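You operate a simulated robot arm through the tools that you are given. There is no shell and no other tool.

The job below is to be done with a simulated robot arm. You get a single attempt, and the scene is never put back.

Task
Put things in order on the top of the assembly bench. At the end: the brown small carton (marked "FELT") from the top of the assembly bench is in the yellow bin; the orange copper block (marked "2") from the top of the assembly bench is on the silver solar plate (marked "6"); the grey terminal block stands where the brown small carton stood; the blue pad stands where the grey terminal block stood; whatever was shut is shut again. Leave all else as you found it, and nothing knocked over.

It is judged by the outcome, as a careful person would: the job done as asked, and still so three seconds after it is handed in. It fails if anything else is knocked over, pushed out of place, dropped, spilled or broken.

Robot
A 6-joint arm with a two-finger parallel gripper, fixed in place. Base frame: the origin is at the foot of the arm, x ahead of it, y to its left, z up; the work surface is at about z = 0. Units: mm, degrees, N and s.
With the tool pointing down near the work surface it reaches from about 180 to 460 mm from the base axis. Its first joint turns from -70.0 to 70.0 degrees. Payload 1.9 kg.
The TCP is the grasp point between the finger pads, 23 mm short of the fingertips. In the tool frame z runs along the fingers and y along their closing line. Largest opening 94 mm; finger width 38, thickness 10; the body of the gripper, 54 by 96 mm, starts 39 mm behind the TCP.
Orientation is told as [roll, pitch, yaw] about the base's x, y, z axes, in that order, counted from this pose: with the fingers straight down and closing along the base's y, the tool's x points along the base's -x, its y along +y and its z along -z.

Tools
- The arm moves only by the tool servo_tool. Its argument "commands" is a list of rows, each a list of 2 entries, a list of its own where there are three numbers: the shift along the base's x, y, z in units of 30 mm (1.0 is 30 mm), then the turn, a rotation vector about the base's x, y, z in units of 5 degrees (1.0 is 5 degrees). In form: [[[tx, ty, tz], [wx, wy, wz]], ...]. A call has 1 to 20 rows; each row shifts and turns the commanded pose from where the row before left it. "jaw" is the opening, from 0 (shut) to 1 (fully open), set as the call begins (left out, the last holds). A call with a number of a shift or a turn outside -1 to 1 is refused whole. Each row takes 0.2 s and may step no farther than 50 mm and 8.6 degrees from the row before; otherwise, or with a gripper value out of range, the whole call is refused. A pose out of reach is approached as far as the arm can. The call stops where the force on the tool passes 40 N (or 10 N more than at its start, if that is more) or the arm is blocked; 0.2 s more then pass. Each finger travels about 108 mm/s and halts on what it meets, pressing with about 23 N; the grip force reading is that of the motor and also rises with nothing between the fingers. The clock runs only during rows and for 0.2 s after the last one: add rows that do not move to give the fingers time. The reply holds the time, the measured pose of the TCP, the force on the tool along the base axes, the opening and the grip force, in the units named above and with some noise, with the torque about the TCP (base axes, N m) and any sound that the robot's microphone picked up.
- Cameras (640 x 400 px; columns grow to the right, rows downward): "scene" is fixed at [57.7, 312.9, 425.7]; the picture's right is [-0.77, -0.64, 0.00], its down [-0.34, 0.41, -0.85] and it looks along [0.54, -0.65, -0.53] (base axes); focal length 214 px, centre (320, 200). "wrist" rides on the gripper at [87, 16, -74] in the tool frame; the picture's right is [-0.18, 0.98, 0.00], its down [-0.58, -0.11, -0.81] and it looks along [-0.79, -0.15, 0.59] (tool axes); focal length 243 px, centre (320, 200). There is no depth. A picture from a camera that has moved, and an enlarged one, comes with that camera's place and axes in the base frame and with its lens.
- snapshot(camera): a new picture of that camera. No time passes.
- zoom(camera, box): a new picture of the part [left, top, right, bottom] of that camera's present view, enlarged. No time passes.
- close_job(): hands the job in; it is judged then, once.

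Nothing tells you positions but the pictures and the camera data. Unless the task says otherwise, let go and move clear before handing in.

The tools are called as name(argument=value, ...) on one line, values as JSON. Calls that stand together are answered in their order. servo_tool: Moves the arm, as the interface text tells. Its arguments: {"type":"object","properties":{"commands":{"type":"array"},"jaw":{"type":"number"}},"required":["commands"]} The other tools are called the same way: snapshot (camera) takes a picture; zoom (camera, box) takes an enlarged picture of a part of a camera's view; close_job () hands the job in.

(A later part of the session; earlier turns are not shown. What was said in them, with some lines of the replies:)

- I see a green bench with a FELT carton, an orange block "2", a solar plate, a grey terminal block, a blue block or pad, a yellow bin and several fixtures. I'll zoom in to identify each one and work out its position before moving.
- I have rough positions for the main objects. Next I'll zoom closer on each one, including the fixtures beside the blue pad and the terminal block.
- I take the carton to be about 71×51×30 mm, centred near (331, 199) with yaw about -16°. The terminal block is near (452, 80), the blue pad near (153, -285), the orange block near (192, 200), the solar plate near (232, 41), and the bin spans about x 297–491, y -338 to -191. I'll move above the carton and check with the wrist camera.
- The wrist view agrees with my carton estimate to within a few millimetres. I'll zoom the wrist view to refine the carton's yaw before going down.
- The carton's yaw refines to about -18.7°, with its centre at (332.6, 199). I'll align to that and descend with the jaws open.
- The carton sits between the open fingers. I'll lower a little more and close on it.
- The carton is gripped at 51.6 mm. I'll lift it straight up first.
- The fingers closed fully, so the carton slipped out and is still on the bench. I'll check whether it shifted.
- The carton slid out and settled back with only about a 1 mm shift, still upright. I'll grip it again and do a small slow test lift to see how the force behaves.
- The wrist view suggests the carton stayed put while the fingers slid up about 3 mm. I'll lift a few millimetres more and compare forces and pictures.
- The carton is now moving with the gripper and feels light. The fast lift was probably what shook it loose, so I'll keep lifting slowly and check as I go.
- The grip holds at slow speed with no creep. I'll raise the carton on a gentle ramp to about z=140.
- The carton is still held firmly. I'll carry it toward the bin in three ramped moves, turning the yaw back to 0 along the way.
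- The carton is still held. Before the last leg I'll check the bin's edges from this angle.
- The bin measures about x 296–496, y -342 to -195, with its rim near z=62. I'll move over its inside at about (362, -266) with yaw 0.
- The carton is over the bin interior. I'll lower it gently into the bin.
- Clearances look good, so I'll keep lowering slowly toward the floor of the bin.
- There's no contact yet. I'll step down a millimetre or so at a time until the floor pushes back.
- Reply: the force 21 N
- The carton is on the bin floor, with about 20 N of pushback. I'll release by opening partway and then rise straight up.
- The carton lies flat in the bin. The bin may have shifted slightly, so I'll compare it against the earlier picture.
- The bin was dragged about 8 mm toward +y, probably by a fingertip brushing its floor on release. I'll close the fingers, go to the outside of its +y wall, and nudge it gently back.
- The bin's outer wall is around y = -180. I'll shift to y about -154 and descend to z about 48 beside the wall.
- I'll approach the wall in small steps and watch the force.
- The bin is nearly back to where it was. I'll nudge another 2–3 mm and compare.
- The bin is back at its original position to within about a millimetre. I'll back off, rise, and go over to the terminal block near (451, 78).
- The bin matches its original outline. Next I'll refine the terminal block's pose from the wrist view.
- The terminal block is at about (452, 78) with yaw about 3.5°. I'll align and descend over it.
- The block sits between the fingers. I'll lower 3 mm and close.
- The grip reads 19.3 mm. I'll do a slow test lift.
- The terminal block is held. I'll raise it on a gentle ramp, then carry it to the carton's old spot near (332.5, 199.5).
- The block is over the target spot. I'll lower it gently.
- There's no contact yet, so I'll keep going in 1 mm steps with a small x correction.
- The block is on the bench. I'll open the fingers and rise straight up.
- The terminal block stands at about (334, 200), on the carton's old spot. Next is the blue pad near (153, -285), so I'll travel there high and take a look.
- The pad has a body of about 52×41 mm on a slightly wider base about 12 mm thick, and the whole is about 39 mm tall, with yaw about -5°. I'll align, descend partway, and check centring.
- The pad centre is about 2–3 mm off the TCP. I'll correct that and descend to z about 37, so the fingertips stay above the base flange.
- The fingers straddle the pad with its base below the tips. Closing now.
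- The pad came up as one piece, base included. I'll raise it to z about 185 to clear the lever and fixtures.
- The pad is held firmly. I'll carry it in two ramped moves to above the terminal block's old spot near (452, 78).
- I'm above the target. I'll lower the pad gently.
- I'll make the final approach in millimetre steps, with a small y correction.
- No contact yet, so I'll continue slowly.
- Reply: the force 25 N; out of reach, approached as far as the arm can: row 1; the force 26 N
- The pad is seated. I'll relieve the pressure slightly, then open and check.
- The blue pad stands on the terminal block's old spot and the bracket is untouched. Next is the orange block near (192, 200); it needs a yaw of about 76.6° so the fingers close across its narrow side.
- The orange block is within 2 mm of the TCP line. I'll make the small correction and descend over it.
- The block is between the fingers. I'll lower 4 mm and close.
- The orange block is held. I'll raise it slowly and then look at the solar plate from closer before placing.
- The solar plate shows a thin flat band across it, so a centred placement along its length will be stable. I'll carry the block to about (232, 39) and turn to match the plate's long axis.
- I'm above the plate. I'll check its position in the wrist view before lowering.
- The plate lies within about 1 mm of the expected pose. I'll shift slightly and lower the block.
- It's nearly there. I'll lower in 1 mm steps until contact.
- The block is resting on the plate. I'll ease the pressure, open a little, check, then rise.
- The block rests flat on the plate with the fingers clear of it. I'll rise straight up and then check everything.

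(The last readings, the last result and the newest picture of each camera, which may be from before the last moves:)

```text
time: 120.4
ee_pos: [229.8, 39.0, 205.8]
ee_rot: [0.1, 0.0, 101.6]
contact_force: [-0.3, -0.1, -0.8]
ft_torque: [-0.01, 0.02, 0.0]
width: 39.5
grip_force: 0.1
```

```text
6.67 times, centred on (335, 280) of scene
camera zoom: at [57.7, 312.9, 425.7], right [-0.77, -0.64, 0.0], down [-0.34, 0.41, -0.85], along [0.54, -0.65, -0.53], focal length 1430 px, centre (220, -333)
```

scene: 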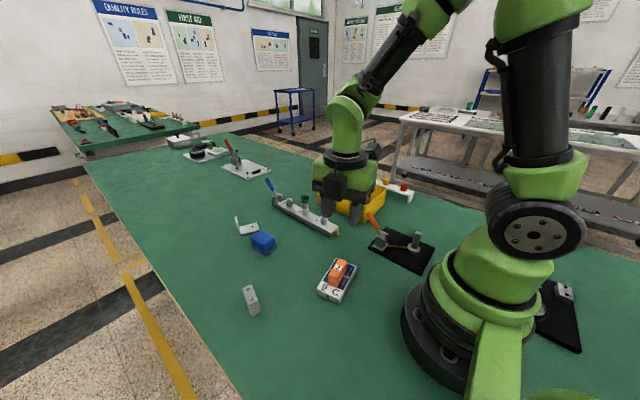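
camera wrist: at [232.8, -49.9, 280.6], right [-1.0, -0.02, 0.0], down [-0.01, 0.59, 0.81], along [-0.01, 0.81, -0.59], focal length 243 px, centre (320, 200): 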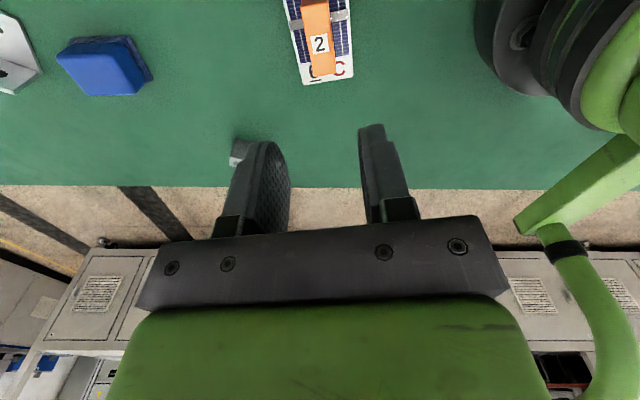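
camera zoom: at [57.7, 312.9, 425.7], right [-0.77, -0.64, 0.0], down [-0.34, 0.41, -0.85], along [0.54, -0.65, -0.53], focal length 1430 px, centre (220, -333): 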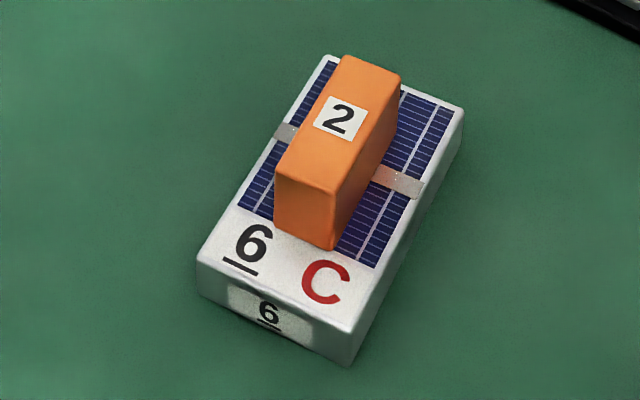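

The plate hasn't moved and the block sits squarely on it. I'll return the arm to roughly its starting pose, clear of everything, for a final inspection.

servo_tool(commands=[[[0.115, -0.152, 0.131], [0, 0, -1]], [[0.115, -0.152, 0.131], [0, 0, -1]], [[0.115, -0.152, 0.131], [0, 0, -1]], [[0.115, -0.152, 0.131], [0, 0, -1]], [[0.115, -0.152, 0.131], [0, 0, -1]], [[0.115, -0.152, 0.131], [0, 0, -1]], [[0.115, -0.152, 0.131], [0, 0, -1]], [[0.115, -0.152, 0.131], [0, 0, -1]], [[0.115, -0.152, 0.131], [0, 0, -1]], [[0.115, -0.152, 0.131], [0, 0, -1]], [[0.115, -0.152, 0.131], [0, 0, -1]], [[0.115, -0.152, 0.131], [0, 0, -1]], [[0.115, -0.152, 0.131], [0, 0, -1]], [[0.115, -0.152, 0.131], [0, 0, -1]], [[0.115, -0.152, 0.131], [0, 0, -1]], [[0.115, -0.152, 0.131], [0, 0, -1]], [[0.115, -0.152, 0.131], [0, 0, -1]], [[0.115, -0.152, 0.131], [0, 0, -1]], [[0.115, -0.152, 0.131], [0, 0, -1]], [[0.115, -0.152, 0.131], [0, 0, -1]]], jaw=1)

snapshot(camera="scene")

zoom(camera="scene", box=[300, 150, 420, 230])

zoom(camera="scene", box=[220, 160, 340, 260])

zoom(camera="scene", box=[360, 200, 450, 280])

zoom(camera="scene", box=[200, 240, 360, 380])

snapshot(camera="wrist")

```text
time: 124.6
ee_pos: [300.6, -51.9, 282.9]
ee_rot: [0.1, -0.1, 1.4]
contact_force: [0.0, 0.3, 0.2]
ft_torque: [0.04, 0.03, 0.03]
width: 94.2
grip_force: 0.0
```

```text
taken
```

scene: 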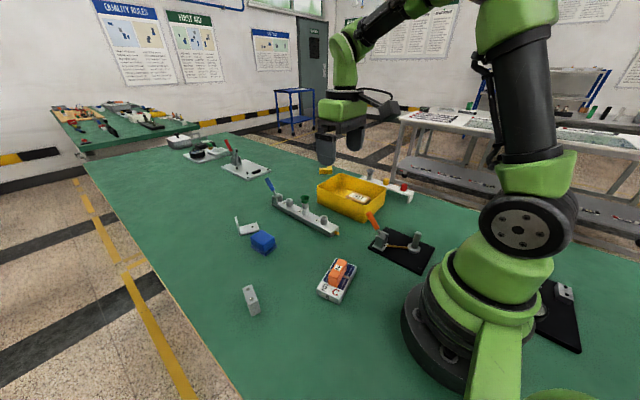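

```text
5.00 times, centred on (360, 190) of scene
camera zoom: at [57.7, 312.9, 425.7], right [-0.77, -0.64, 0.0], down [-0.34, 0.41, -0.85], along [0.54, -0.65, -0.53], focal length 1072 px, centre (120, 250)
```

zoom: 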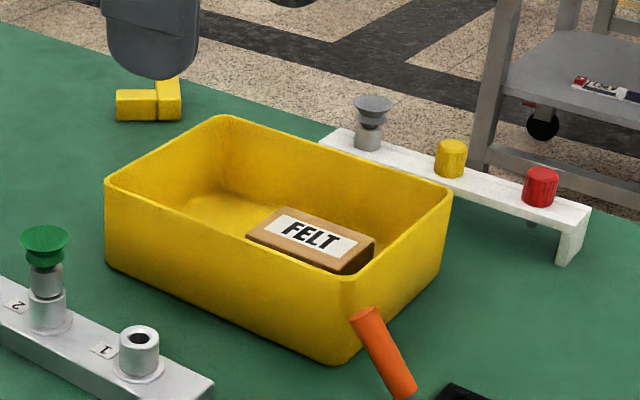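

```text
4.00 times, centred on (280, 210) of scene
camera zoom: at [57.7, 312.9, 425.7], right [-0.77, -0.64, 0.0], down [-0.34, 0.41, -0.85], along [0.54, -0.65, -0.53], focal length 858 px, centre (480, 160)
```

zoom: 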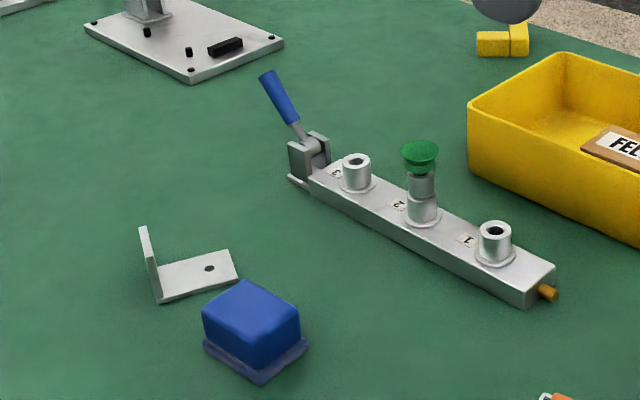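

```text
5.00 times, centred on (405, 240) of scene
camera zoom: at [57.7, 312.9, 425.7], right [-0.77, -0.64, 0.0], down [-0.34, 0.41, -0.85], along [0.54, -0.65, -0.53], focal length 1072 px, centre (-105, 0)
```

zoom: 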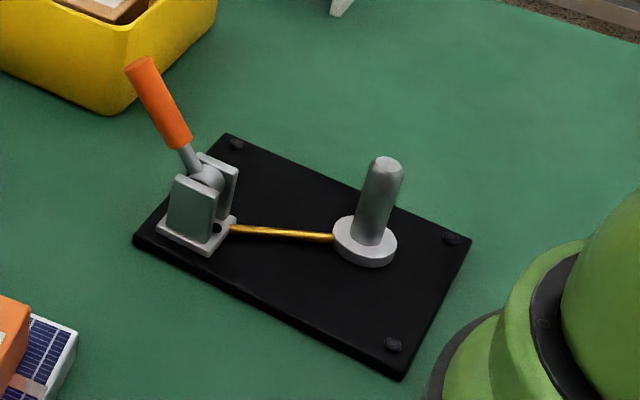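

```text
2.86 times, centred on (280, 310) of scene
camera zoom: at [57.7, 312.9, 425.7], right [-0.77, -0.64, 0.0], down [-0.34, 0.41, -0.85], along [0.54, -0.65, -0.53], focal length 613 px, centre (434, -114)
```

zoom: 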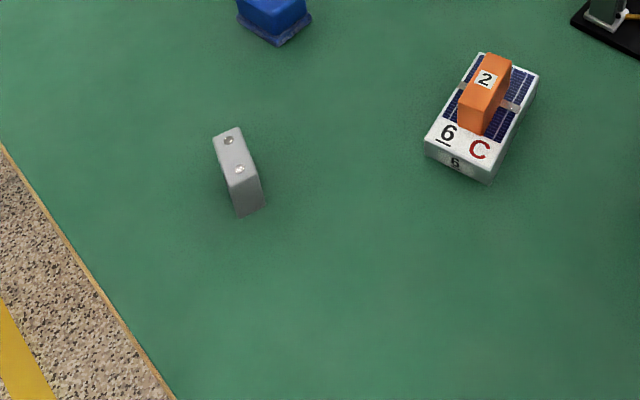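

```text
taken
camera wrist: at [214.9, -40.0, 358.3], right [0.16, 0.99, 0.0], down [0.58, -0.1, 0.81], along [0.8, -0.13, -0.59], focal length 243 px, centre (320, 200)
```

wrist: 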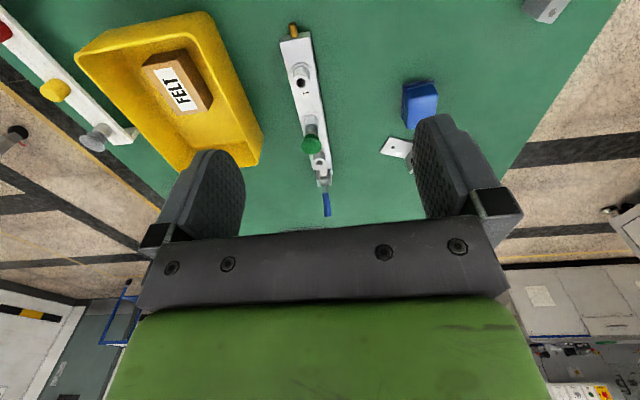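

The final check shows the job done:
- **Carton:** "FELT" lies flat in the yellow bin.
- **Terminal block:** it stands on the carton's old spot, near (334, 200).
- **Blue pad:** it stands on the terminal block's old spot, near (452, 78).
- **Orange block:** "2" rests squarely on solar plate "6".

The bin got dragged about 8 mm while I released the carton. I pushed it back to within about a millimetre of its original outline. The fixtures, bracket and levers look unchanged, I never opened anything that was shut, and the arm is clear with its jaws open. I'm handing in now.

close_job()

```text
The job is handed in.
```

The bench is in order and the job is handed in; no verdict came back, so this is based on my final pictures.

- **Carton:** "FELT" lies flat in the yellow bin. It slipped out of the fingers on my first, faster lift, but stayed upright and moved only about 1 mm. A slower lift held.
- **Terminal block:** it stands upright where the carton stood, within about 2 mm.
- **Blue pad:** it stands where the terminal block stood, within about 4 mm.
- **Orange block:** "2" sits flat in the middle of solar plate "6", and the plate did not move.

**Yellow bin:** I moved it by accident. A fingertip probably dragged it about 8 mm when I let go of the carton. I pushed it back to within about a millimetre of its original place.

The levers, the bracket and the other fixtures look unchanged. I never opened anything that was shut. The arm is back near its starting pose with the jaws open.
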